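You operate a simulated robot arm through the tools that you are given. There is no shell and no other tool. Be economical: measure what you need, move in short steps, check, and stop when the job is done.

The job below is to be done with a simulated two-armed robot. You get a single attempt, and the scene is never put back.

Task
Fit the blue stub shaft in the blue bearing and lock its collar.
Fine: hold the bearing for the collar and the grease cap, which goes home too; it ends in the ready bay.

Only the result counts: the job must be done as asked and must still hold three seconds after the hand-in. Knocking over, shifting, dropping, spilling or breaking anything else fails it. A push-on lid holds only when it is set on centred and level and pressed home; a screw cap is set on level and turned clockwise until tight.

Robot
Two 6-joint arms with two-finger parallel grippers on one trunk, on a base that drives. Base frame: it is fixed to the floor where the robot stands at the start and does not move with it; the origin is under the middle of the robot, x ahead of it, y to its left, z up. Lengths are in m, angles in degrees, forces in N, time in s.
The left shoulder is at the start at [0.06, 0.187, 1.097], the right one opposite. With the tool pointing down near the work surface each hand reaches from about 0.24 to 0.62 m from the robot's upright axis, wherever it stands, measured 20 degrees to its own side. Places, roughly: blue take-up bearing (30x10x6 cm) [0.6, -0.4, 0.8]; blue take-up bearing grease cap [0.6, -0.3, 0.8]; blue take-up bearing locking collar [0.5, -0.4, 0.8]; grey take-up bearing grease cap [0.9, 0.1, 0.3]; grey take-up bearing locking collar [0.8, -0.1, 0.3]; ready bay [0.6, -0.9, 0.8]. Payload 1.57 kg a hand.
The tool frame of a hand sits at the grasp point between the pads (the TCP): z along the fingers, y along the line on which they close. The tips reach 0.03 m beyond it. Largest opening 0.11 m; finger width 0.024, thickness 0.012; the body of the gripper, 0.048 by 0.112 m, starts 0.078 m behind the TCP.
Orientation is that of the tool frame in the base frame, as [roll, pitch, yaw] about the fixed x, y, z axes, in that order (R = Rz(yaw) Ry(pitch) Rx(roll)). With the fingers straight down and closing along the base's y, the tool's x points along the base's -x, its y along +y and its z along -z.

Tools
- The arms move only by the tool apply_moves. It takes "left_motion", "right_motion" or both (then of equal length, played together; a hand with none holds still); each is a list of rows, each an object (a shift or turn left out is 0, a gripper value left out holds the last) with "slide": the shift along the base's x, y, z in mm, a list of three; "rotation": the turn, a rotation vector about the base's x, y, z in degrees, a list of three; "hand": the opening, from 0 (shut) to 1 (fully open). In form: [{"slide": [dx, dy, dz], "rotation": [ax, ay, az], "hand": hand}, ...]. A call has 1 to 20 rows; each row shifts and turns the commanded pose from where the row before left it. A row lasts 0.2 s, in which the tool goes at most 0.05 m and 8.6 degrees; a call with a longer step from one row to the next is refused whole, and so is a gripper value outside its range. A pose out of reach is approached as far as the arm can. The call stops where the force on the tool passes 40 N (or 10 N more than at its start, if that is more) or the arm is blocked; 0.2 s more then pass. The fingers move at their own pace (about 0.153 m/s each) and stop on an object; they squeeze with about 29 N. The grip force told is the motor's: it shows also when the fingers shut on nothing. Time passes only in rows, and 0.2 s behind the last, so rows that do not move let the fingers close. It gives the time, the measured TCP pose, the force on the tool (base axes), the opening and the grip force at its end, in the units of the frame above (readings bear some noise), with the torque about the TCP (base axes, N m) and any sound that the robot's microphone picked up, and new pictures: "pictures" is both (left out), scene, wrist or none (wrist: the cameras of the hands that moved).
- Cameras (640 x 400 px; columns grow to the right, rows downward): "scene" is now at [0.0054, -0.0328, 1.6488]; the picture's right is [-0.50, -0.86, 0.00], its down [-0.71, 0.41, -0.57] and it looks along [0.49, -0.29, -0.82] (base axes); focal length 288 px, centre (320, 200). "left" rides on the left gripper at [0.07, -0.016, -0.141] in its tool frame; the picture's right is [0.23, 0.97, 0.00], its down [-0.86, 0.20, -0.48] and it looks along [-0.47, 0.11, 0.88] (tool axes); focal length 222 px, centre (320, 200). "right" rides on the right gripper at [0.07, 0.016, -0.141] in its tool frame; the picture's right is [-0.23, 0.97, 0.00], its down [-0.86, -0.20, -0.48] and it looks along [-0.47, -0.11, 0.88] (tool axes); focal length 222 px, centre (320, 200). There is no depth. A picture from a camera that has moved, and an enlarged one, comes with that camera's place and axes in the base frame and with its lens. The place of the scene camera against the robot may be out by one fixed shift of up to 0.025 m in any direction.
- raise_lower(by): slides the trunk up (or, below 0, down) by that many m; the arms and the scene camera ride with it, the base frame stays. It gives what a move gives, with no picture.
- drive_base(legs): drives the robot by 1 to 6 legs, each [ahead, left, turn to the left] in m, m and degrees, along the robot's own axes; the way and the turn of a leg run together, so that a leg with both is an arc; at most 1.5 m and 180 degrees a leg. The arms and the cameras ride along, it lands a little off, and it stops where it bumps. It gives what a move gives, and a new picture of the scene camera.
- aim_head(pan, tilt): turns the head with the scene camera to pan (to the left, within 86 degrees either way) and tilt (down, from -29 to 69), counted from straight ahead of the robot. It gives what a move gives, and a new picture of the scene camera.
- zoom(camera, box): a new picture of the part [left, top, right, bottom] of that camera's present view, enlarged. The clock stands still meanwhile.
- job_done(): hands the job in; it is judged then, once.

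Work in short steps. Places have to be worked out from the pictures, the camera data and where the tool is seen: move nearer, look again, correct. Check each grasp and each placing, and mend what went wrong. You have 120 turns and 260 pictures in all, those below and enlarged ones among them. Open the grippers and draw the arms clear of the work before you hand the job in, unless the task says otherwise; then end with one line.

The tools are called after "Request:" as a command line: name --argument value ..., lists and objects as JSON in quotes. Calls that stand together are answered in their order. apply_moves: Moves the arms, as the interface text tells. Its arguments: {"type":"object","properties":{"left_motion":{"type":"array"},"right_motion":{"type":"array"},"pictures":{"type":"string","enum":["both","scene","wrist","none"]}},"required":[]} The other tools are called the same way: raise_lower (by) slides the trunk up or down; drive_base (legs) drives the base; aim_head (pan, tilt) turns the head that bears the scene camera; zoom (camera, box) takes an enlarged picture of a part of a camera's view; job_done () hands the job in.

At the start:

```text
time_s: 0.0
left_ee_pos: [0.403, -0.0547, 1.0982]
left_orientation: [180.0, 0.0, 179.9]
left_contact_force: [-0.4, 1.0, 0.5]
left_moment: [-0.01, 0.05, 0.05]
left_width: 0.1101
left_finger_force: 0.1
right_ee_pos: [0.2632, -0.3984, 1.146]
right_orientation: [-180.0, 0.1, -180.0]
right_contact_force: [-0.2, -0.1, -0.8]
right_moment: [0.01, 0.01, -0.01]
right_width: 0.1101
right_finger_force: 0.0
trunk travel left (down, up): [-0.725, 0.265]
robot x, y, heading: [0.0011, 0.0016, -0.0]
head pan, tilt: [-30.3, 55.1]
```

scene: 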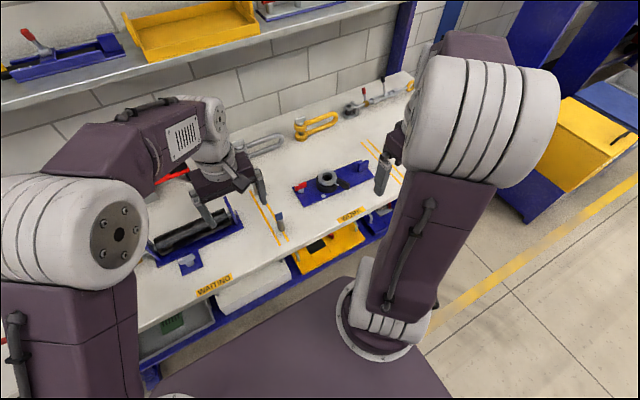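
right: 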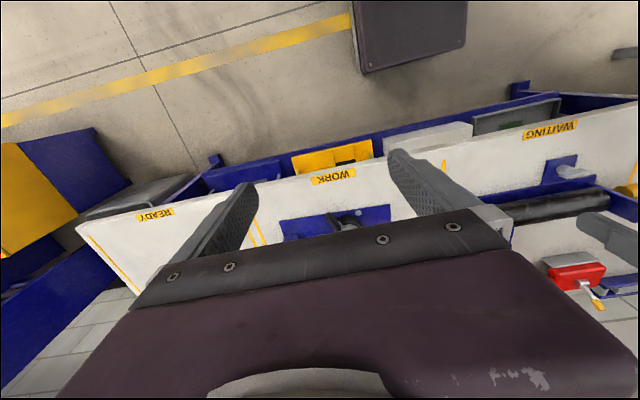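
left: 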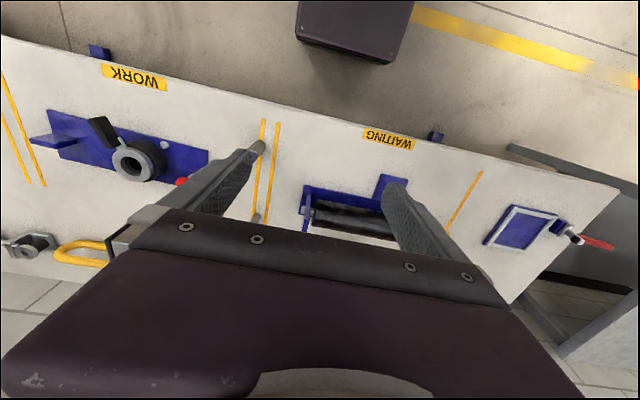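

The bench shows waiting, work and ready bays; I'll enlarge the views to identify the parts.

Request:
zoom --camera "scene" --box '[130, 80, 430, 290]'

Request:
zoom --camera "left" --box '[0, 40, 320, 260]'

Request:
zoom --camera "left" --box '[240, 100, 640, 300]'

Request:
zoom --camera "right" --box '[0, 80, 640, 330]'

```text
1.90 times, centred on (280, 185) of scene
camera zoom: at [0.0054, -0.0328, 1.6488], right [-0.5, -0.86, 0.0], down [-0.71, 0.41, -0.57], along [0.49, -0.29, -0.82], focal length 550 px, centre (396, 229)
```

zoom: 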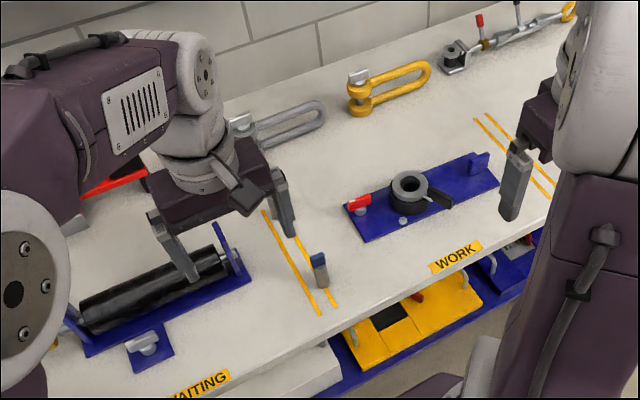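

```text
1.82 times, centred on (160, 150) of left
camera zoom: at [0.3335, -0.0716, 1.2395], right [-0.23, 0.97, 0.0], down [0.86, 0.2, 0.48], along [0.47, 0.11, -0.88], focal length 404 px, centre (611, 291)
```

zoom: 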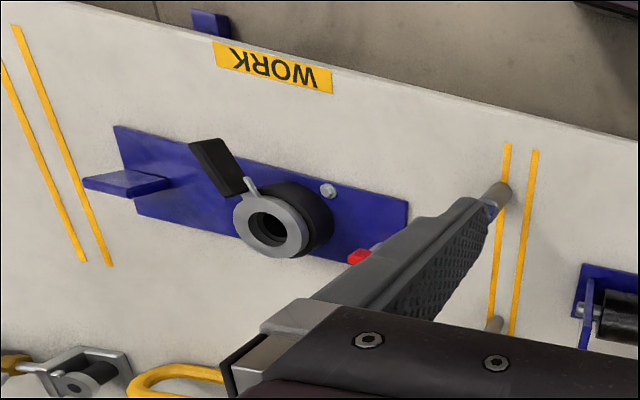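

```text
1.60 times, centred on (440, 200) of left
camera zoom: at [0.3335, -0.0716, 1.2395], right [-0.23, 0.97, 0.0], down [0.86, 0.2, 0.48], along [0.47, 0.11, -0.88], focal length 355 px, centre (128, 200)
```

zoom: 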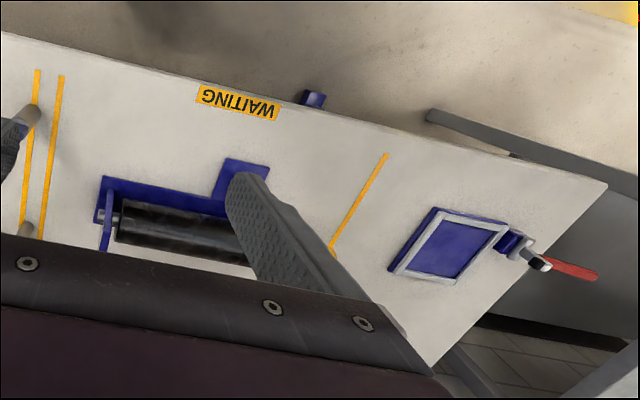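

```text
1.00 times, centred on (320, 205) of right
camera zoom: at [0.193, -0.3819, 1.2877], right [0.23, 0.97, 0.0], down [0.86, -0.2, 0.48], along [0.47, -0.11, -0.88], focal length 222 px, centre (320, 195)
```

zoom: 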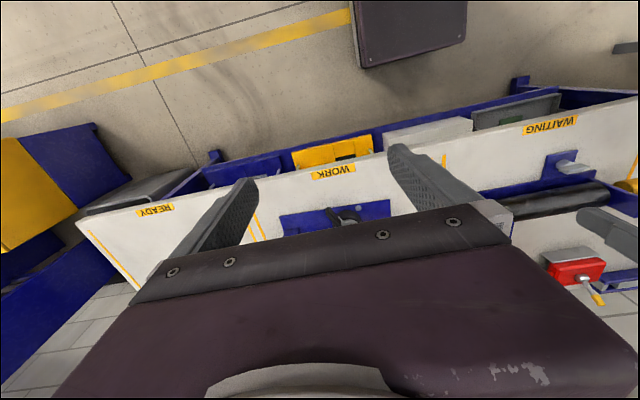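

I'll draw the left hand away to the left and look at the work area.

Request:
apply_moves --left_motion '[{"slide": [0, 45, 0]}, {"slide": [-10, 45, 10]}, {"slide": [-10, 45, 10]}, {"slide": [-10, 45, 10]}, {"slide": [-10, 45, 0]}, {"slide": [-10, 45, 0]}]' --pictures "scene"

Request:
zoom --camera "scene" --box '[200, 80, 420, 260]'

Request:
zoom --camera "scene" --box '[260, 150, 400, 240]'

```text
time_s: 1.4
left_ee_pos: [0.351, 0.2134, 1.1279]
left_orientation: [-179.9, 0.0, -180.0]
left_contact_force: [-0.6, 0.5, 0.6]
left_moment: [-0.06, 0.03, -0.01]
left_width: 0.1099
left_finger_force: 0.1
right_ee_pos: [0.2637, -0.397, 1.1467]
right_orientation: [-179.9, 0.0, -180.0]
right_contact_force: [-0.4, -0.4, 0.1]
right_moment: [-0.01, 0.0, 0.01]
right_width: 0.11
right_finger_force: 0.0
trunk travel left (down, up): [-0.725, 0.265]
robot x, y, heading: [0.0003, -0.0001, 0.1]
head pan, tilt: [-30.3, 55.1]
camera scene: at [0.0049, -0.0313, 1.6488], right [-0.5, -0.86, 0.0], down [-0.71, 0.41, -0.57], along [0.49, -0.29, -0.82], focal length 288 px, centre (320, 200)
```

scene: 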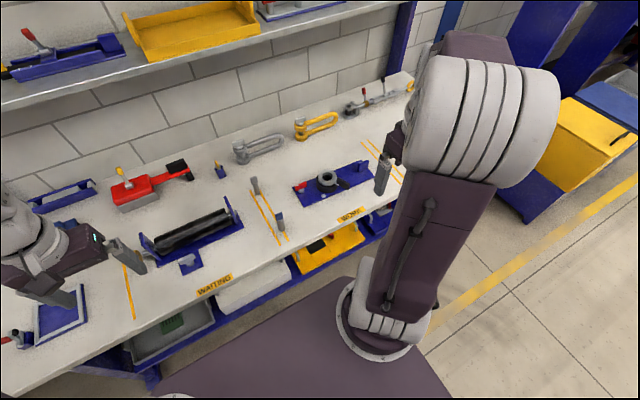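

```text
2.22 times, centred on (310, 170) of scene
camera zoom: at [0.0049, -0.0313, 1.6488], right [-0.5, -0.86, 0.0], down [-0.71, 0.41, -0.57], along [0.49, -0.29, -0.82], focal length 641 px, centre (342, 267)
```

zoom: 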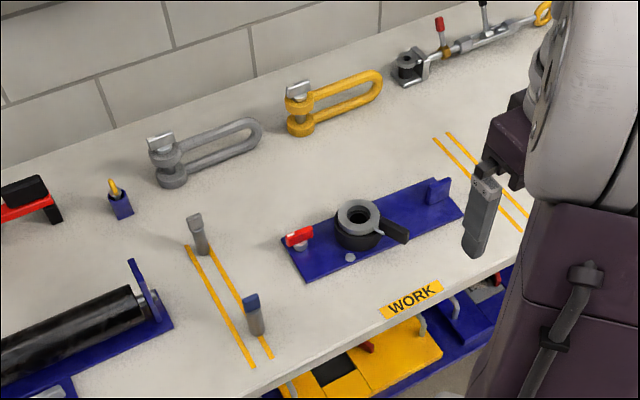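

```text
4.44 times, centred on (330, 195) of scene
camera zoom: at [0.0049, -0.0313, 1.6488], right [-0.5, -0.86, 0.0], down [-0.71, 0.41, -0.57], along [0.49, -0.29, -0.82], focal length 1282 px, centre (276, 222)
```

zoom: 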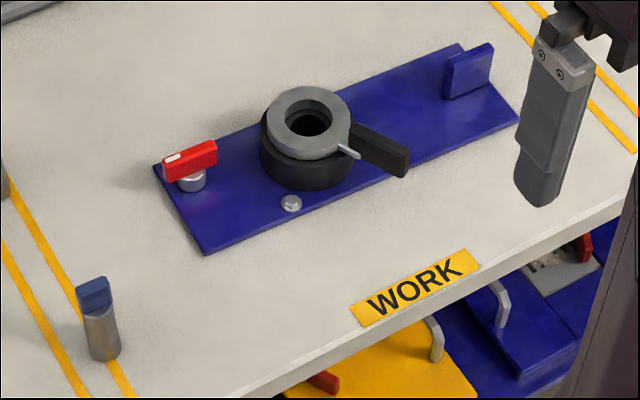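

The red cap, collar with lever and the fin are on the blue plate; the blue-topped shaft stands near the yellow lines. I'll drive right so the work bay is in front of the robot, then aim the head.

Request:
drive_base --legs '[[0, -0.35, 0]]'

Request:
aim_head --pan 0 --tilt 55

```text
time_s: 3.7
left_ee_pos: [0.3504, -0.1333, 1.128]
left_orientation: [180.0, -0.1, -179.5]
left_contact_force: [-0.7, 0.1, -0.7]
left_moment: [0.0, 0.0, -0.02]
left_width: 0.1102
left_finger_force: 0.0
right_ee_pos: [0.2669, -0.7431, 1.1462]
right_orientation: [-180.0, 0.0, -179.5]
right_contact_force: [0.6, 0.1, 0.5]
right_moment: [-0.01, 0.0, 0.01]
right_width: 0.1098
right_finger_force: 0.1
trunk travel left (down, up): [-0.725, 0.265]
robot x, y, heading: [0.0023, -0.3519, 0.4]
head pan, tilt: [-30.3, 55.1]
camera scene: at [0.007, -0.3809, 1.6488], right [-0.5, -0.87, 0.0], down [-0.71, 0.41, -0.57], along [0.5, -0.29, -0.82], focal length 288 px, centre (320, 200)
```

scene: 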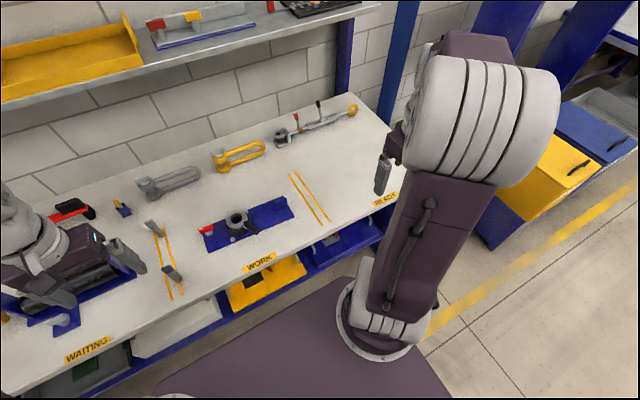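

```text
time_s: 4.6
left_ee_pos: [0.3514, -0.1346, 1.1289]
left_orientation: [180.0, 0.1, -179.5]
left_contact_force: [0.4, 0.2, 0.7]
left_moment: [-0.02, 0.04, 0.03]
left_width: 0.1098
left_finger_force: 0.1
right_ee_pos: [0.2679, -0.7439, 1.1451]
right_orientation: [180.0, 0.0, -179.5]
right_contact_force: [-0.9, -0.3, 0.6]
right_moment: [-0.03, 0.0, -0.01]
right_width: 0.11
right_finger_force: 0.2
trunk travel left (down, up): [-0.725, 0.265]
robot x, y, heading: [0.0016, -0.3526, 0.5]
head pan, tilt: [0.0, 55.0]
camera scene: at [0.0166, -0.3455, 1.6489], right [0.01, -1.0, 0.0], down [-0.82, -0.01, -0.57], along [0.57, 0.0, -0.82], focal length 288 px, centre (320, 200)
```

scene: 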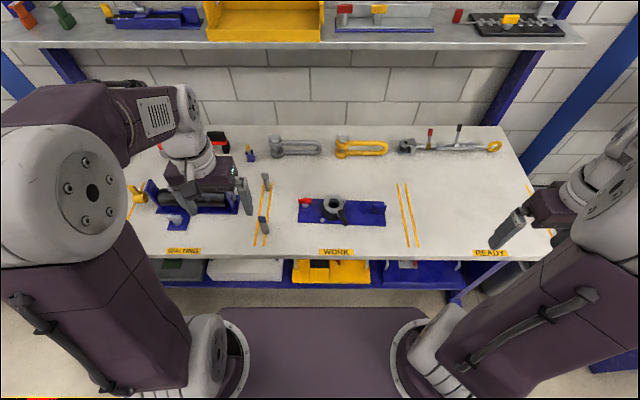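

Collar is at about (0.56, -0.39). I'll close in by 7 cm so both hands reach well.

Request:
drive_base --legs '[[0.07, -0.02, -0.5]]'

Request:
zoom --camera "scene" --box '[240, 150, 420, 270]'

```text
time_s: 5.6
left_ee_pos: [0.4189, -0.1556, 1.1293]
left_orientation: [180.0, 0.1, -179.9]
left_contact_force: [0.1, 0.2, -0.7]
left_moment: [0.0, 0.0, -0.02]
left_width: 0.11
left_finger_force: 0.2
right_ee_pos: [0.3306, -0.7655, 1.1474]
right_orientation: [-179.9, 0.2, -180.0]
right_contact_force: [-0.5, -0.2, 0.3]
right_moment: [-0.04, 0.02, -0.02]
right_width: 0.1101
right_finger_force: 0.0
trunk travel left (down, up): [-0.725, 0.265]
robot x, y, heading: [0.0678, -0.3734, 0.1]
head pan, tilt: [0.0, 55.0]
camera scene: at [0.0819, -0.364, 1.6489], right [0.0, -1.0, 0.0], down [-0.82, 0.0, -0.58], along [0.58, 0.0, -0.82], focal length 288 px, centre (320, 200)
```

scene: 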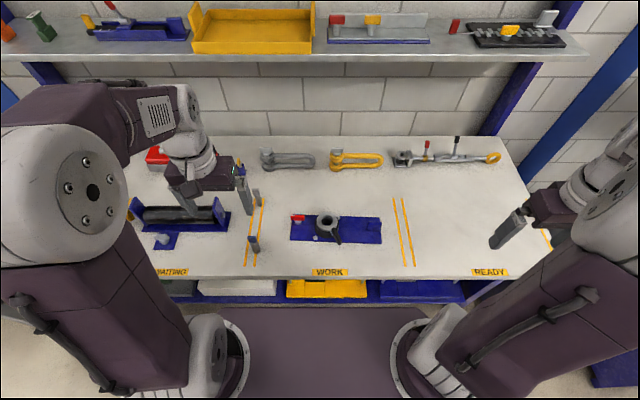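

```text
3.33 times, centred on (330, 210) of scene
camera zoom: at [0.0819, -0.364, 1.6489], right [0.0, -1.0, 0.0], down [-0.82, 0.0, -0.58], along [0.58, 0.0, -0.82], focal length 962 px, centre (287, 167)
```

zoom: 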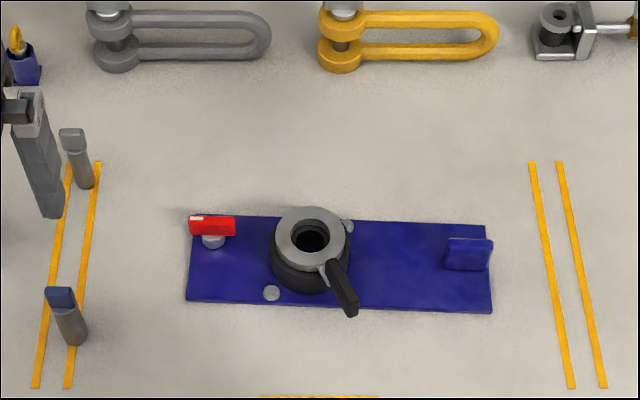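

The fin is thin along x at about (0.57, -0.55). I'll bring the right hand above it turned -90°, to hold it later, and take a close view.

Request:
apply_moves --right_motion '[{"slide": [22, 20, -10], "rotation": [0, 0, -8.5]}, {"slide": [22, 20, -10], "rotation": [0, 0, -8.5]}, {"slide": [22, 20, -10], "rotation": [0, 0, -8.5]}, {"slide": [22, 20, -10], "rotation": [0, 0, -8.5]}, {"slide": [22, 20, -10], "rotation": [0, 0, -8.5]}, {"slide": [22, 20, -10], "rotation": [0, 0, -8.5]}, {"slide": [22, 20, -10], "rotation": [0, 0, -8.5]}, {"slide": [22, 20, -10], "rotation": [0, 0, -8.5]}, {"slide": [22, 20, -10], "rotation": [0, 0, -8.5]}, {"slide": [22, 20, -10], "rotation": [0, 0, -8.5]}, {"slide": [22, 16, -10], "rotation": [0, 0, -5]}]'

```text
time_s: 8.0
left_ee_pos: [0.4222, -0.1555, 1.1285]
left_orientation: [179.9, -0.1, 180.0]
left_contact_force: [0.2, 0.3, 0.7]
left_moment: [-0.04, 0.02, 0.01]
left_width: 0.1101
left_finger_force: 0.1
right_ee_pos: [0.5763, -0.5488, 1.0352]
right_orientation: [-179.9, 0.1, 89.9]
right_contact_force: [-0.9, -0.2, 0.4]
right_moment: [-0.02, 0.02, -0.04]
right_width: 0.1101
right_finger_force: 0.0
trunk travel left (down, up): [-0.725, 0.265]
robot x, y, heading: [0.069, -0.3718, 0.1]
head pan, tilt: [0.0, 55.0]
camera scene: at [0.0869, -0.3647, 1.6489], right [0.0, -1.0, 0.0], down [-0.82, 0.0, -0.57], along [0.57, 0.0, -0.82], focal length 288 px, centre (320, 200)
camera right: at [0.592, -0.4802, 1.1766], right [0.97, -0.23, 0.0], down [-0.2, -0.85, 0.48], along [-0.11, -0.47, -0.88], focal length 222 px, centre (320, 200)
```

scene: 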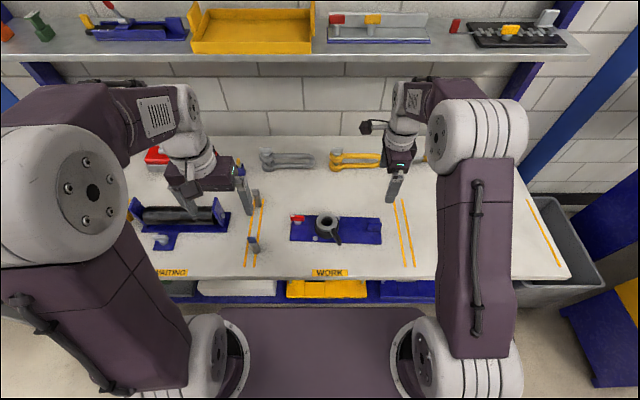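
right: 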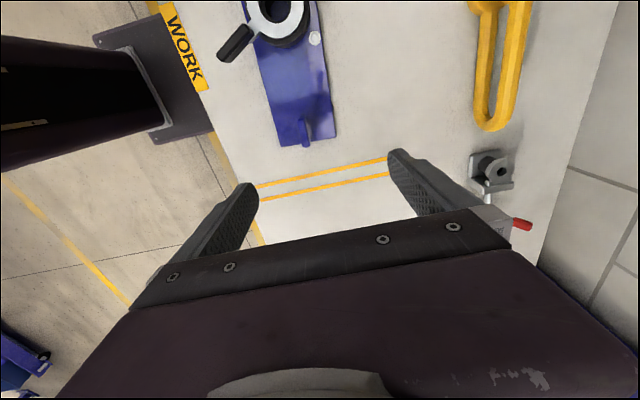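

Fin computed at about (0.553, -0.546). Zoom for detail of the collar and fin.

Request:
zoom --camera "right" --box '[200, 0, 400, 160]'

```text
2.50 times, centred on (300, 80) of right
camera zoom: at [0.592, -0.4802, 1.1766], right [0.97, -0.23, 0.0], down [-0.2, -0.85, 0.48], along [-0.11, -0.47, -0.88], focal length 555 px, centre (370, 500)
```

zoom: 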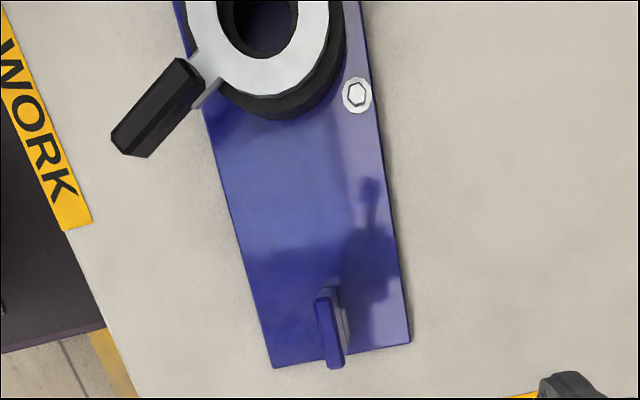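

Now turn the left hand -90° too (camera on its +y side) and view the stub shafts near (0.475, -0.157).

Request:
apply_moves --left_motion '[{"slide": [5, -5, -10], "rotation": [0, 0, -8.5]}, {"slide": [5, -5, -10], "rotation": [0, 0, -8.5]}, {"slide": [5, -5, -10], "rotation": [0, 0, -8.5]}, {"slide": [5, -5, -10], "rotation": [0, 0, -8.5]}, {"slide": [5, -5, -10], "rotation": [0, 0, -8.5]}, {"slide": [5, -5, -10], "rotation": [0, 0, -8.5]}, {"slide": [5, -5, -10], "rotation": [0, 0, -8.5]}, {"slide": [5, -5, -10], "rotation": [0, 0, -8.5]}, {"slide": [5, -5, -10], "rotation": [0, 0, -8.5]}, {"slide": [5, -5, -10], "rotation": [0, 0, -8.5]}, {"slide": [5, -5, 0], "rotation": [0, 0, -5]}]' --pictures "wrist"

Request:
zoom --camera "left" --box '[200, 0, 480, 200]'

```text
time_s: 10.4
left_ee_pos: [0.4776, -0.2107, 1.0287]
left_orientation: [-179.9, -0.1, 89.8]
left_contact_force: [0.0, 1.0, 0.5]
left_moment: [-0.01, -0.02, -0.01]
left_width: 0.1099
left_finger_force: 0.1
right_ee_pos: [0.5737, -0.5506, 1.035]
right_orientation: [180.0, 0.0, 90.1]
right_contact_force: [-0.3, 1.0, 0.6]
right_moment: [0.03, 0.01, -0.01]
right_width: 0.1099
right_finger_force: 0.0
trunk travel left (down, up): [-0.725, 0.265]
robot x, y, heading: [0.0682, -0.3698, 0.1]
head pan, tilt: [0.0, 55.0]
camera left: at [0.4616, -0.1409, 1.1695], right [0.97, 0.23, 0.0], down [0.2, -0.86, 0.48], along [0.11, -0.47, -0.88], focal length 222 px, centre (320, 200)
```

left: 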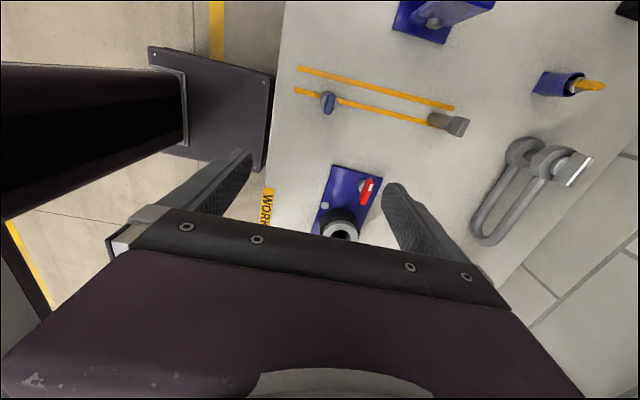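

```text
2.00 times, centred on (340, 100) of left
camera zoom: at [0.4616, -0.1409, 1.1695], right [0.97, 0.23, 0.0], down [0.2, -0.86, 0.48], along [0.11, -0.47, -0.88], focal length 444 px, centre (280, 400)
```

zoom: 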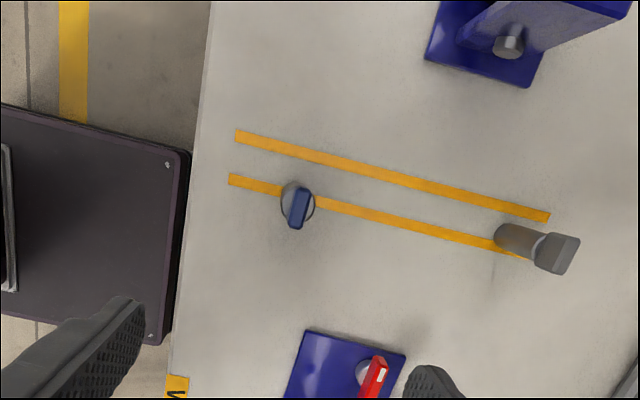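

Blue shaft at about (0.480, -0.165), tab thin along x, body top ≈ z 0.83. First I lower the right hand toward the fin and re-measure it.

Request:
apply_moves --right_motion '[{"slide": [-11, 0, -40]}, {"slide": [-11, 0, -40]}, {"slide": [0, 0, -35]}, {"slide": [0, 0, 0]}]' --pictures "wrist"

Request:
zoom --camera "right" --box '[180, 60, 460, 240]'

```text
time_s: 11.4
left_ee_pos: [0.4759, -0.2117, 1.0295]
left_orientation: [-179.9, 0.0, 90.0]
left_contact_force: [1.1, 0.1, 0.4]
left_moment: [0.01, 0.02, -0.01]
left_width: 0.1103
left_finger_force: 0.1
right_ee_pos: [0.55, -0.551, 0.9216]
right_orientation: [-180.0, 0.0, 90.1]
right_contact_force: [0.1, -0.2, 0.2]
right_moment: [0.01, -0.02, 0.02]
right_width: 0.1102
right_finger_force: 0.1
trunk travel left (down, up): [-0.725, 0.265]
robot x, y, heading: [0.0697, -0.3682, -0.1]
head pan, tilt: [0.0, 55.0]
camera right: at [0.5672, -0.481, 1.0632], right [0.97, -0.23, 0.0], down [-0.2, -0.86, 0.48], along [-0.11, -0.47, -0.88], focal length 222 px, centre (320, 200)
```

right: 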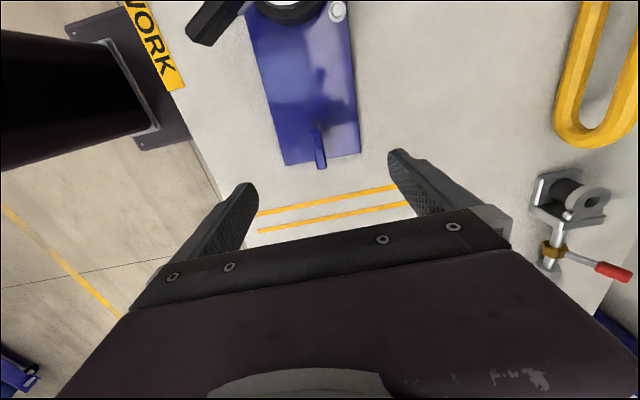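

```text
2.22 times, centred on (320, 150) of right
camera zoom: at [0.5672, -0.481, 1.0632], right [0.97, -0.23, 0.0], down [-0.2, -0.86, 0.48], along [-0.11, -0.47, -0.88], focal length 494 px, centre (320, 311)
```

zoom: 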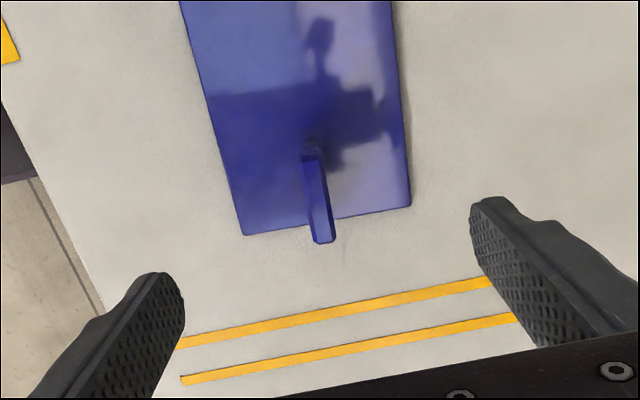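

Fin at (0.551, -0.547). Descend to z ≈ 0.833 and close on it.

Request:
apply_moves --right_motion '[{"slide": [0, 3, -40]}, {"slide": [0, 0, -30]}, {"slide": [0, 0, -10]}, {"slide": [0, 0, -8]}, {"hand": 0.5}, {"hand": 0.25}, {"hand": 0}, {"hand": 0}, {"hand": 0}]' --pictures "both"

```text
time_s: 13.4
left_ee_pos: [0.4777, -0.2097, 1.0299]
left_orientation: [180.0, 0.0, 90.0]
left_contact_force: [0.6, -0.2, 0.1]
left_moment: [-0.02, 0.01, -0.02]
left_width: 0.1101
left_finger_force: 0.0
right_ee_pos: [0.5535, -0.5476, 0.8331]
right_orientation: [180.0, 0.0, 90.0]
right_contact_force: [1.3, -0.5, -0.4]
right_moment: [-0.11, -0.01, -0.11]
right_width: 0.0119
right_finger_force: 29.0
trunk travel left (down, up): [-0.725, 0.265]
robot x, y, heading: [0.0706, -0.3703, -0.4]
head pan, tilt: [0.0, 55.0]
camera scene: at [0.0859, -0.3652, 1.6489], right [0.0, -1.0, 0.0], down [-0.82, 0.0, -0.57], along [0.57, 0.0, -0.82], focal length 288 px, centre (320, 200)
camera right: at [0.5691, -0.478, 0.9752], right [0.97, -0.23, 0.0], down [-0.2, -0.86, 0.48], along [-0.11, -0.47, -0.88], focal length 222 px, centre (320, 200)
```

scene: 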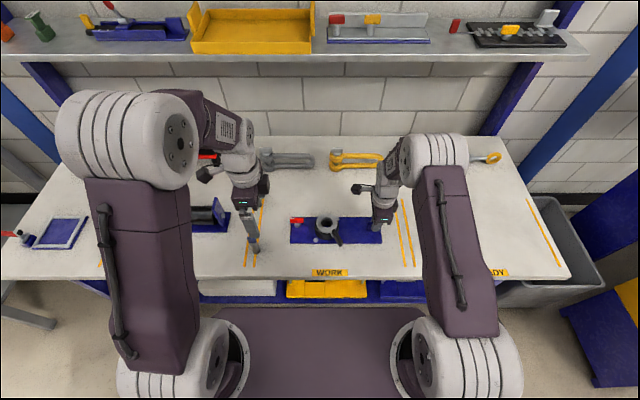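
right: 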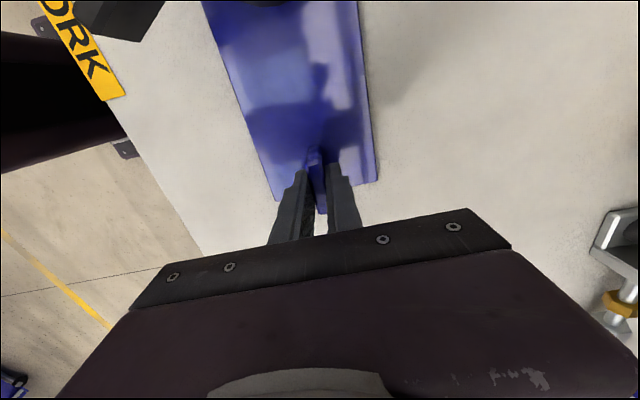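

Fin held (12 mm). Now the left hand goes over the blue shaft and I re-measure it.

Request:
apply_moves --left_motion '[{"slide": [1, 20, -40]}, {"slide": [1, 10, -40]}, {"slide": [0, 0, -10]}, {}]' --pictures "wrist"

Request:
zoom --camera "left" --box '[230, 60, 430, 220]'

```text
time_s: 14.4
left_ee_pos: [0.4804, -0.1827, 0.9408]
left_orientation: [-180.0, 0.0, 90.0]
left_contact_force: [0.2, 0.1, -0.2]
left_moment: [0.02, 0.0, -0.01]
left_width: 0.1101
left_finger_force: 0.0
right_ee_pos: [0.5532, -0.5472, 0.8342]
right_orientation: [179.9, -0.1, 90.1]
right_contact_force: [-0.5, -0.1, 0.1]
right_moment: [-0.29, -0.06, 0.04]
right_width: 0.0118
right_finger_force: 29.0
trunk travel left (down, up): [-0.725, 0.265]
robot x, y, heading: [0.0702, -0.3687, 0.2]
head pan, tilt: [0.0, 55.0]
camera left: at [0.4651, -0.1128, 1.0816], right [0.97, 0.23, 0.0], down [0.2, -0.86, 0.48], along [0.11, -0.47, -0.88], focal length 222 px, centre (320, 200)
```

left: 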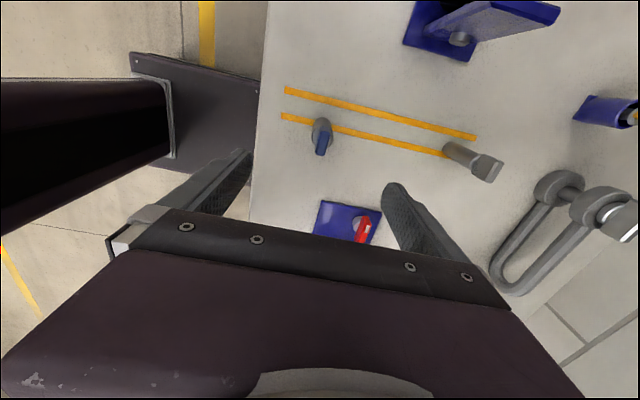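

```text
2.50 times, centred on (330, 140) of left
camera zoom: at [0.4651, -0.1128, 1.0816], right [0.97, 0.23, 0.0], down [0.2, -0.86, 0.48], along [0.11, -0.47, -0.88], focal length 555 px, centre (295, 350)
```

zoom: 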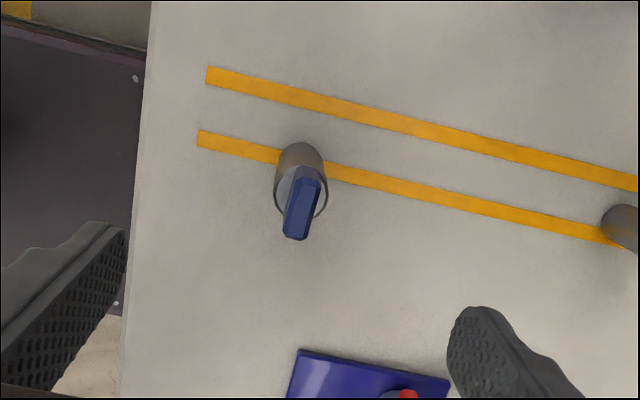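

Shaft at (0.482, -0.169), body top ≈0.833. Go over it and lower so only the fingertips straddle the tab.

Request:
apply_moves --left_motion '[{"slide": [2, 14, -30], "hand": 0.6}, {"slide": [0, 0, -30], "hand": 0.5}, {"slide": [0, 0, -13], "hand": 0.4}, {}]' --pictures "wrist"

Request:
zoom --camera "left" --box '[230, 100, 430, 240]'

```text
time_s: 15.4
left_ee_pos: [0.4836, -0.1667, 0.8658]
left_orientation: [-180.0, 0.0, 90.1]
left_contact_force: [0.5, 0.7, 0.8]
left_moment: [-0.02, 0.01, -0.01]
left_width: 0.0441
left_finger_force: 0.0
right_ee_pos: [0.5529, -0.5471, 0.8342]
right_orientation: [-180.0, 0.0, 90.0]
right_contact_force: [-0.1, 1.1, -0.3]
right_moment: [-0.07, -0.03, 0.11]
right_width: 0.0116
right_finger_force: 29.1
trunk travel left (down, up): [-0.725, 0.265]
robot x, y, heading: [0.0702, -0.3665, -0.0]
head pan, tilt: [0.0, 55.0]
camera left: at [0.4679, -0.0969, 1.0073], right [0.97, 0.23, 0.0], down [0.2, -0.86, 0.48], along [0.11, -0.47, -0.88], focal length 222 px, centre (320, 200)
```

left: 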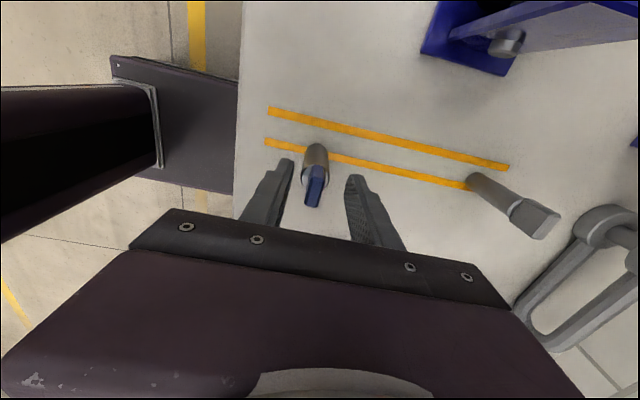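

```text
2.86 times, centred on (330, 170) of left
camera zoom: at [0.4679, -0.0969, 1.0073], right [0.97, 0.23, 0.0], down [0.2, -0.86, 0.48], along [0.11, -0.47, -0.88], focal length 635 px, centre (291, 286)
```

zoom: 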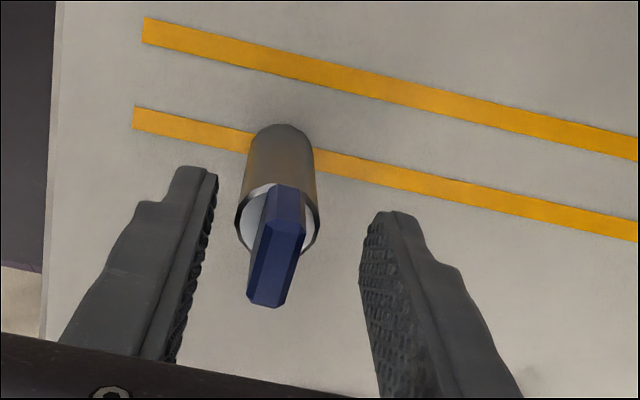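

Tab spans about z 0.837–0.866. Raise 5 mm, shift 2 mm back, and close on the tab.

Request:
apply_moves --left_motion '[{"slide": [-2, -1, 5]}, {"hand": 0.25}, {"hand": 0.1}, {"hand": 0}, {"hand": 0}, {"hand": 0}]' --pictures "wrist"

Request:
zoom --camera "left" --box '[230, 100, 430, 240]'

```text
time_s: 16.8
left_ee_pos: [0.4808, -0.1687, 0.8698]
left_orientation: [-180.0, 0.1, 89.9]
left_contact_force: [0.0, 0.2, -0.1]
left_moment: [-0.01, -0.01, -0.02]
left_width: 0.0223
left_finger_force: 29.0
right_ee_pos: [0.5532, -0.5479, 0.8341]
right_orientation: [-179.9, 0.0, 89.9]
right_contact_force: [-0.7, 0.7, 0.4]
right_moment: [0.03, -0.05, 0.03]
right_width: 0.0118
right_finger_force: 29.0
trunk travel left (down, up): [-0.725, 0.265]
robot x, y, heading: [0.0704, -0.3673, -0.1]
head pan, tilt: [0.0, 55.0]
camera left: at [0.4648, -0.0985, 1.0112], right [0.97, 0.23, 0.0], down [0.2, -0.86, 0.48], along [0.11, -0.47, -0.88], focal length 222 px, centre (320, 200)
```

left: 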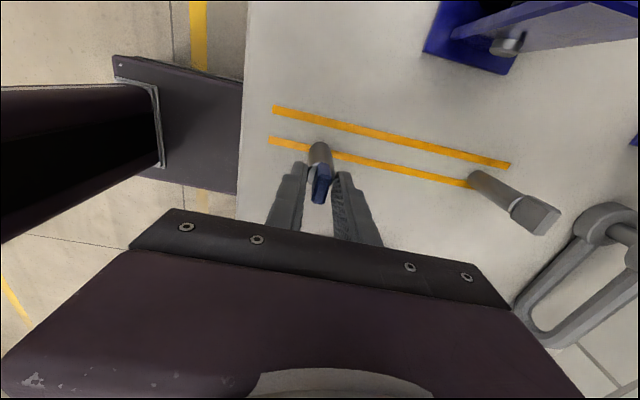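

```text
2.86 times, centred on (330, 170) of left
camera zoom: at [0.4648, -0.0985, 1.0112], right [0.97, 0.23, 0.0], down [0.2, -0.86, 0.48], along [0.11, -0.47, -0.88], focal length 635 px, centre (291, 286)
```

zoom: 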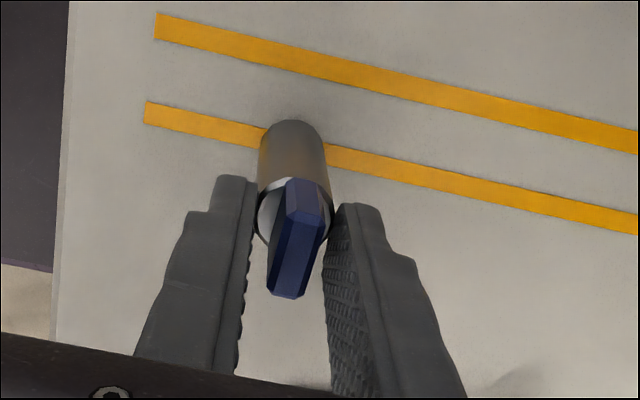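

It closed on the body rim (22 mm), so the tab starts higher. Open, rise 8 mm, re-close.

Request:
apply_moves --left_motion '[{"hand": 0.35}, {"hand": 0.35}, {"slide": [0, 0, 8]}, {"hand": 0.2}, {"hand": 0}, {"hand": 0}, {"hand": 0}]' --pictures "none"

Request:
zoom --camera "left" --box '[230, 100, 430, 240]'

```text
time_s: 18.4
left_ee_pos: [0.4799, -0.168, 0.8775]
left_orientation: [-179.9, 0.0, 90.1]
left_contact_force: [0.7, 0.2, 0.6]
left_moment: [-0.02, 0.02, -0.02]
left_width: 0.0096
left_finger_force: 27.9
right_ee_pos: [0.5522, -0.548, 0.8329]
right_orientation: [-180.0, -0.1, 90.0]
right_contact_force: [0.4, 1.1, 0.0]
right_moment: [0.07, -0.02, 0.01]
right_width: 0.0118
right_finger_force: 29.1
trunk travel left (down, up): [-0.725, 0.265]
robot x, y, heading: [0.0706, -0.3691, -0.1]
head pan, tilt: [0.0, 55.0]
```

```text
2.86 times, centred on (330, 170) of left
camera zoom: at [0.4644, -0.0976, 1.0192], right [0.97, 0.23, 0.0], down [0.2, -0.86, 0.48], along [0.11, -0.47, -0.88], focal length 635 px, centre (291, 286)
```

zoom: 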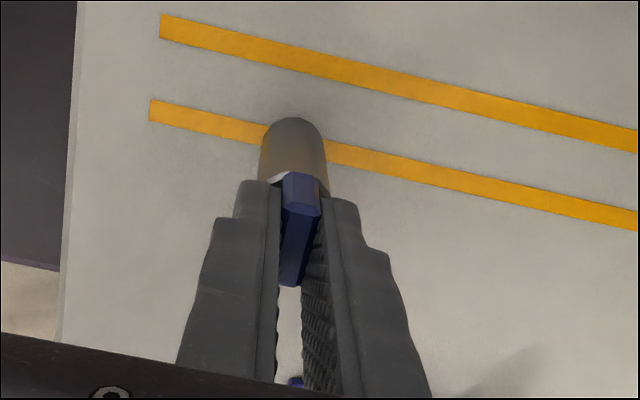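

Tab gripped (9.6 mm), tips just above the body. Lift and carry past the bearing bore for a close wrist view.

Request:
apply_moves --left_motion '[{"slide": [0, 0, 30]}, {"slide": [0, 0, 45]}, {"slide": [0, 0, 45]}, {"slide": [10, -40, 10]}, {"slide": [10, -45, 0]}, {"slide": [15, -45, 0]}, {"slide": [15, -45, 0]}, {"slide": [15, -45, 0]}, {"slide": [15, -42, 0]}, {}]' --pictures "both"

Request:
zoom --camera "left" --box '[180, 0, 460, 220]'

```text
time_s: 20.6
left_ee_pos: [0.5556, -0.4311, 1.0112]
left_orientation: [-179.9, 0.1, 90.0]
left_contact_force: [-0.9, 0.2, -1.4]
left_moment: [-0.04, -0.01, 0.02]
left_width: 0.0094
left_finger_force: 27.3
right_ee_pos: [0.5534, -0.5481, 0.8335]
right_orientation: [-179.9, 0.0, 90.0]
right_contact_force: [-1.2, 0.2, -0.5]
right_moment: [-0.12, -0.03, -0.01]
right_width: 0.0114
right_finger_force: 29.3
trunk travel left (down, up): [-0.725, 0.265]
robot x, y, heading: [0.0703, -0.3681, 0.0]
head pan, tilt: [0.0, 55.0]
camera scene: at [0.0858, -0.3653, 1.6488], right [0.0, -1.0, 0.0], down [-0.82, 0.0, -0.57], along [0.57, 0.0, -0.82], focal length 288 px, centre (320, 200)
camera left: at [0.5411, -0.3614, 1.1519], right [0.97, 0.23, 0.0], down [0.2, -0.86, 0.48], along [0.11, -0.47, -0.88], focal length 222 px, centre (320, 200)
```

scene: 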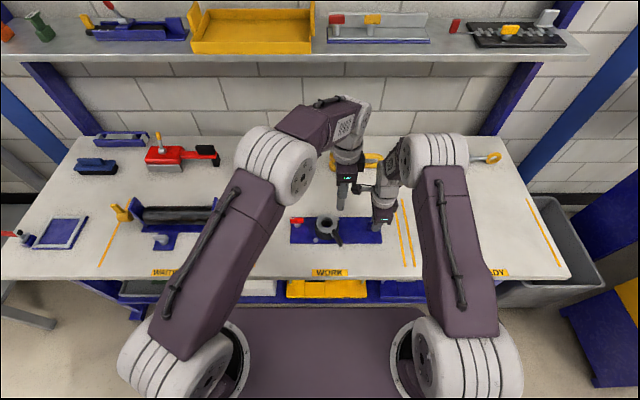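
left: 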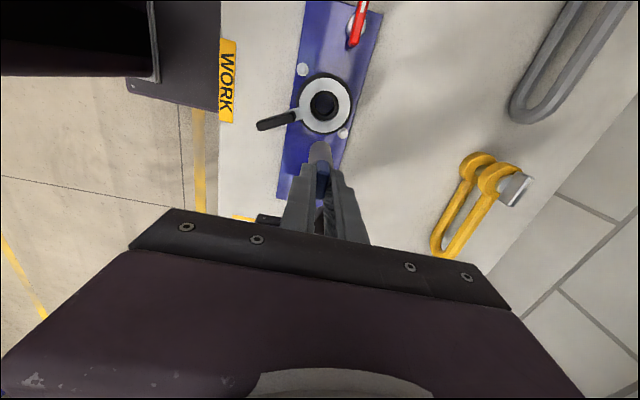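

```text
1.82 times, centred on (320, 110) of left
camera zoom: at [0.5411, -0.3614, 1.1519], right [0.97, 0.23, 0.0], down [0.2, -0.86, 0.48], along [0.11, -0.47, -0.88], focal length 404 px, centre (320, 364)
```

zoom: 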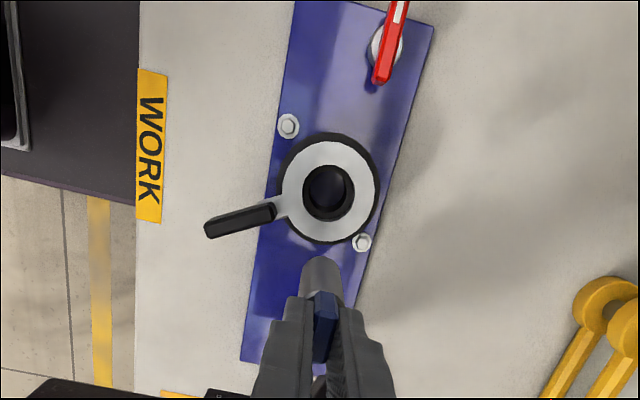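

Request:
zoom --camera "left" --box '[270, 60, 380, 140]'

```text
5.00 times, centred on (325, 100) of left
camera zoom: at [0.5411, -0.3614, 1.1519], right [0.97, 0.23, 0.0], down [0.2, -0.86, 0.48], along [0.11, -0.47, -0.88], focal length 1111 px, centre (295, 700)
```

zoom: 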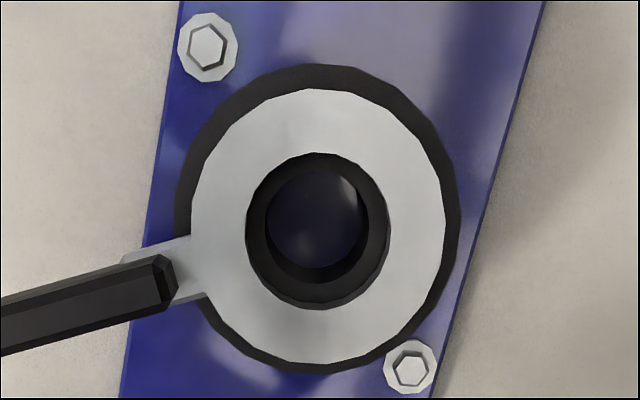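

Bore at about (0.5535, -0.391), with a couple of mm clearance. Move over it with the shaft's end just above the collar and check.

Request:
apply_moves --left_motion '[{"slide": [-2, 40, 0]}, {"slide": [0, 0, -30]}, {"slide": [0, 0, -25]}, {}]' --pictures "wrist"

Request:
zoom --camera "left" --box '[240, 100, 400, 220]'

Request:
zoom --camera "scene" --box '[270, 170, 400, 260]'

Request:
zoom --camera "right" --box '[160, 0, 420, 160]'

```text
time_s: 21.6
left_ee_pos: [0.5565, -0.388, 0.9542]
left_orientation: [-179.9, 0.1, 90.0]
left_contact_force: [-1.0, 0.1, -1.0]
left_moment: [0.03, -0.01, 0.0]
left_width: 0.0095
left_finger_force: 27.5
right_ee_pos: [0.5522, -0.5471, 0.8332]
right_orientation: [-180.0, 0.0, 90.0]
right_contact_force: [0.5, 0.8, 0.4]
right_moment: [-0.28, -0.01, 0.05]
right_width: 0.0116
right_finger_force: 28.9
trunk travel left (down, up): [-0.725, 0.265]
robot x, y, heading: [0.0693, -0.3687, 0.1]
head pan, tilt: [0.0, 55.0]
camera left: at [0.5417, -0.3189, 1.0952], right [0.97, 0.23, 0.0], down [0.2, -0.86, 0.48], along [0.11, -0.47, -0.88], focal length 222 px, centre (320, 200)
```

left: 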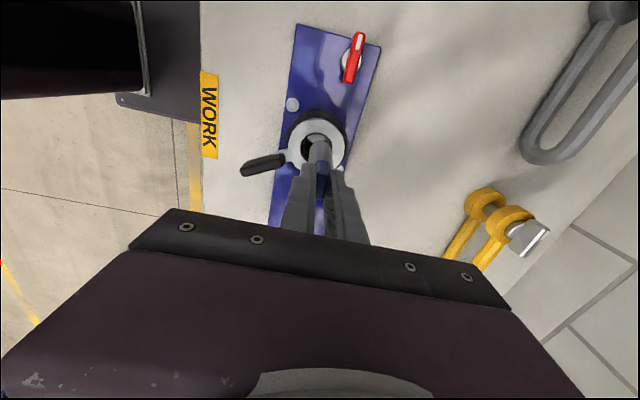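

```text
3.33 times, centred on (320, 160) of left
camera zoom: at [0.5417, -0.3189, 1.0952], right [0.97, 0.23, 0.0], down [0.2, -0.86, 0.48], along [0.11, -0.47, -0.88], focal length 740 px, centre (320, 333)
```

zoom: 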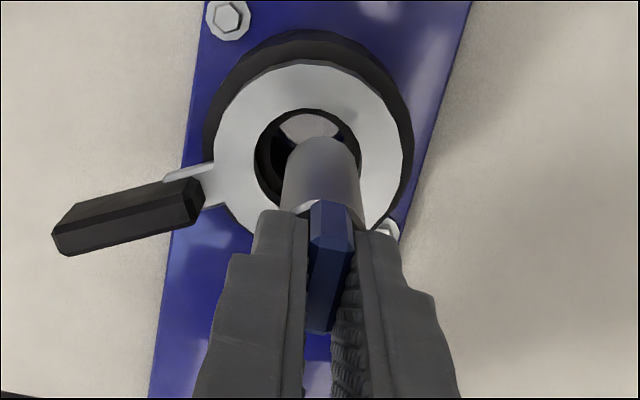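

```text
4.44 times, centred on (335, 215) of scene
camera zoom: at [0.0859, -0.3653, 1.6489], right [0.0, -1.0, 0.0], down [-0.82, 0.0, -0.57], along [0.57, 0.0, -0.82], focal length 1282 px, centre (253, 133)
```

zoom: 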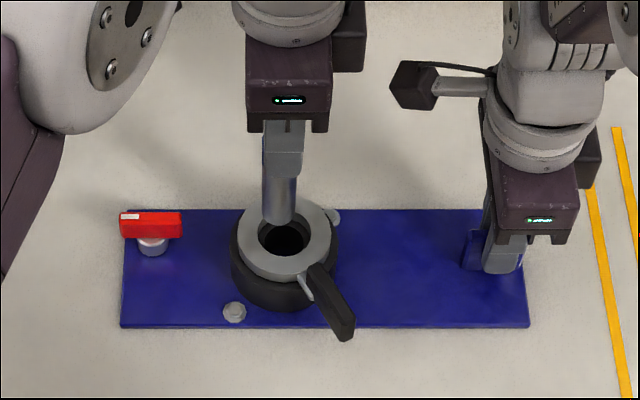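

```text
2.46 times, centred on (290, 80) of right
camera zoom: at [0.5691, -0.4781, 0.9752], right [0.97, -0.23, 0.0], down [-0.2, -0.86, 0.48], along [-0.11, -0.47, -0.88], focal length 547 px, centre (394, 495)
```

zoom: 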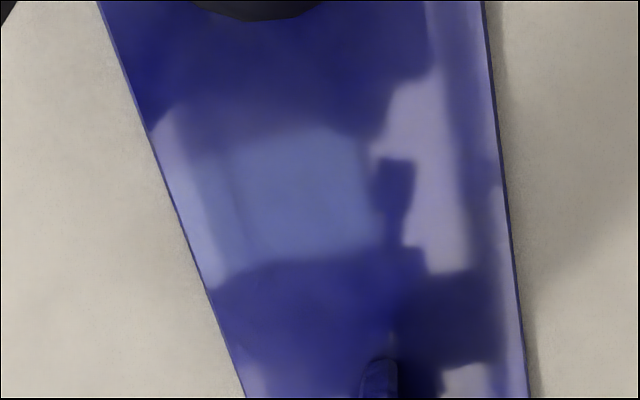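

Comparing shaft end and hole in both views, shaft needs about (-4, -5) mm. Shift, lower 15 mm, and look again.

Request:
apply_moves --left_motion '[{"slide": [-4, -5, 0]}, {"slide": [0, 0, -15]}, {}]' --pictures "none"

Request:
zoom --camera "left" --box '[240, 100, 400, 220]'

Request:
zoom --camera "scene" --box '[300, 190, 364, 230]'

```text
time_s: 22.4
left_ee_pos: [0.5535, -0.3947, 0.9398]
left_orientation: [180.0, 0.0, 90.0]
left_contact_force: [-1.1, 0.1, -1.1]
left_moment: [0.0, 0.0, -0.02]
left_width: 0.0095
left_finger_force: 27.8
right_ee_pos: [0.5541, -0.5468, 0.834]
right_orientation: [-180.0, -0.1, 89.9]
right_contact_force: [0.0, -0.4, 1.1]
right_moment: [-0.17, -0.04, 0.07]
right_width: 0.0117
right_finger_force: 29.0
trunk travel left (down, up): [-0.725, 0.265]
robot x, y, heading: [0.0733, -0.3703, 0.1]
head pan, tilt: [0.0, 55.0]
```

```text
3.33 times, centred on (320, 160) of left
camera zoom: at [0.5376, -0.3254, 1.08], right [0.97, 0.23, 0.0], down [0.2, -0.86, 0.48], along [0.11, -0.47, -0.88], focal length 740 px, centre (320, 333)
```

zoom: 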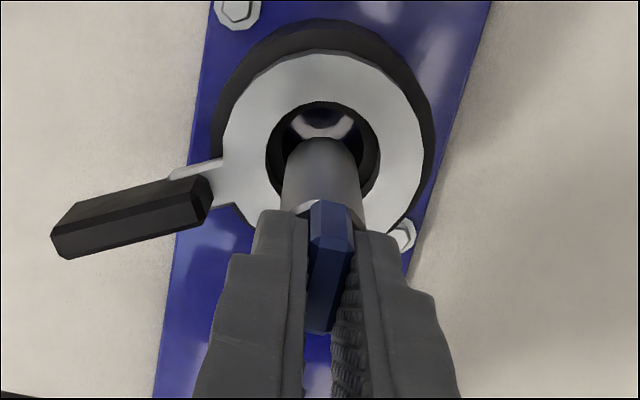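

```text
10.00 times, centred on (332, 210) of scene
camera zoom: at [0.0859, -0.3654, 1.6489], right [0.0, -1.0, 0.0], down [-0.82, 0.0, -0.57], along [0.57, 0.0, -0.82], focal length 2885 px, centre (200, 100)
```

zoom: 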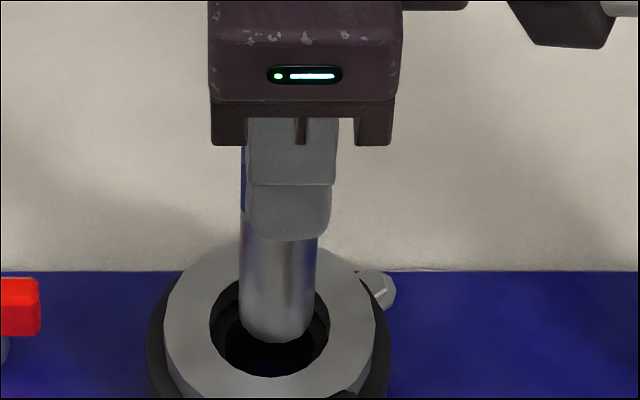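

Now x is aligned; shaft is ~2.5 mm too far to -y. Correct and lower slowly into the bore.

Request:
apply_moves --left_motion '[{"slide": [0, 2.5, 0]}, {"slide": [0, 0, -8]}, {"slide": [0, 0, -8]}, {"slide": [0, 0, -6]}, {}]' --pictures "none"

Request:
zoom --camera "scene" --box '[300, 190, 364, 230]'

Request:
zoom --camera "left" --box '[240, 100, 400, 220]'

```text
time_s: 23.6
left_ee_pos: [0.551, -0.3925, 0.917]
left_orientation: [180.0, 0.1, 90.0]
left_contact_force: [-0.5, 0.0, -0.7]
left_moment: [0.02, 0.01, 0.01]
left_width: 0.0093
left_finger_force: 28.0
right_ee_pos: [0.5532, -0.5481, 0.8344]
right_orientation: [180.0, 0.0, 90.0]
right_contact_force: [-0.8, -0.3, 1.5]
right_moment: [0.02, -0.07, 0.04]
right_width: 0.0119
right_finger_force: 28.8
trunk travel left (down, up): [-0.725, 0.265]
robot x, y, heading: [0.0685, -0.3696, -0.0]
head pan, tilt: [0.0, 55.0]
```

```text
10.00 times, centred on (332, 210) of scene
camera zoom: at [0.0858, -0.3654, 1.6489], right [0.0, -1.0, 0.0], down [-0.82, 0.0, -0.57], along [0.57, 0.0, -0.82], focal length 2885 px, centre (200, 100)
```

zoom: 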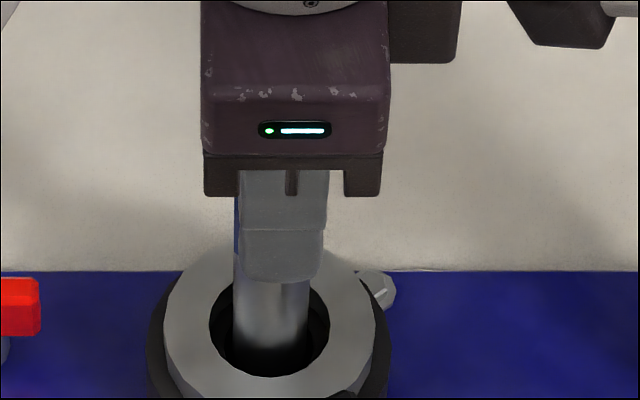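

```text
3.33 times, centred on (320, 160) of left
camera zoom: at [0.5363, -0.3236, 1.0579], right [0.97, 0.23, 0.0], down [0.2, -0.86, 0.48], along [0.11, -0.47, -0.88], focal length 740 px, centre (320, 333)
```

zoom: 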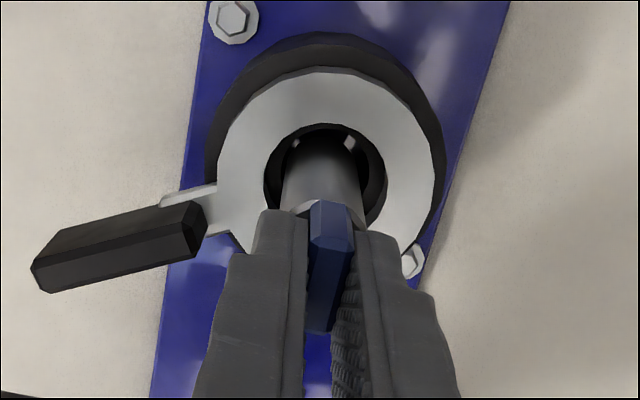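

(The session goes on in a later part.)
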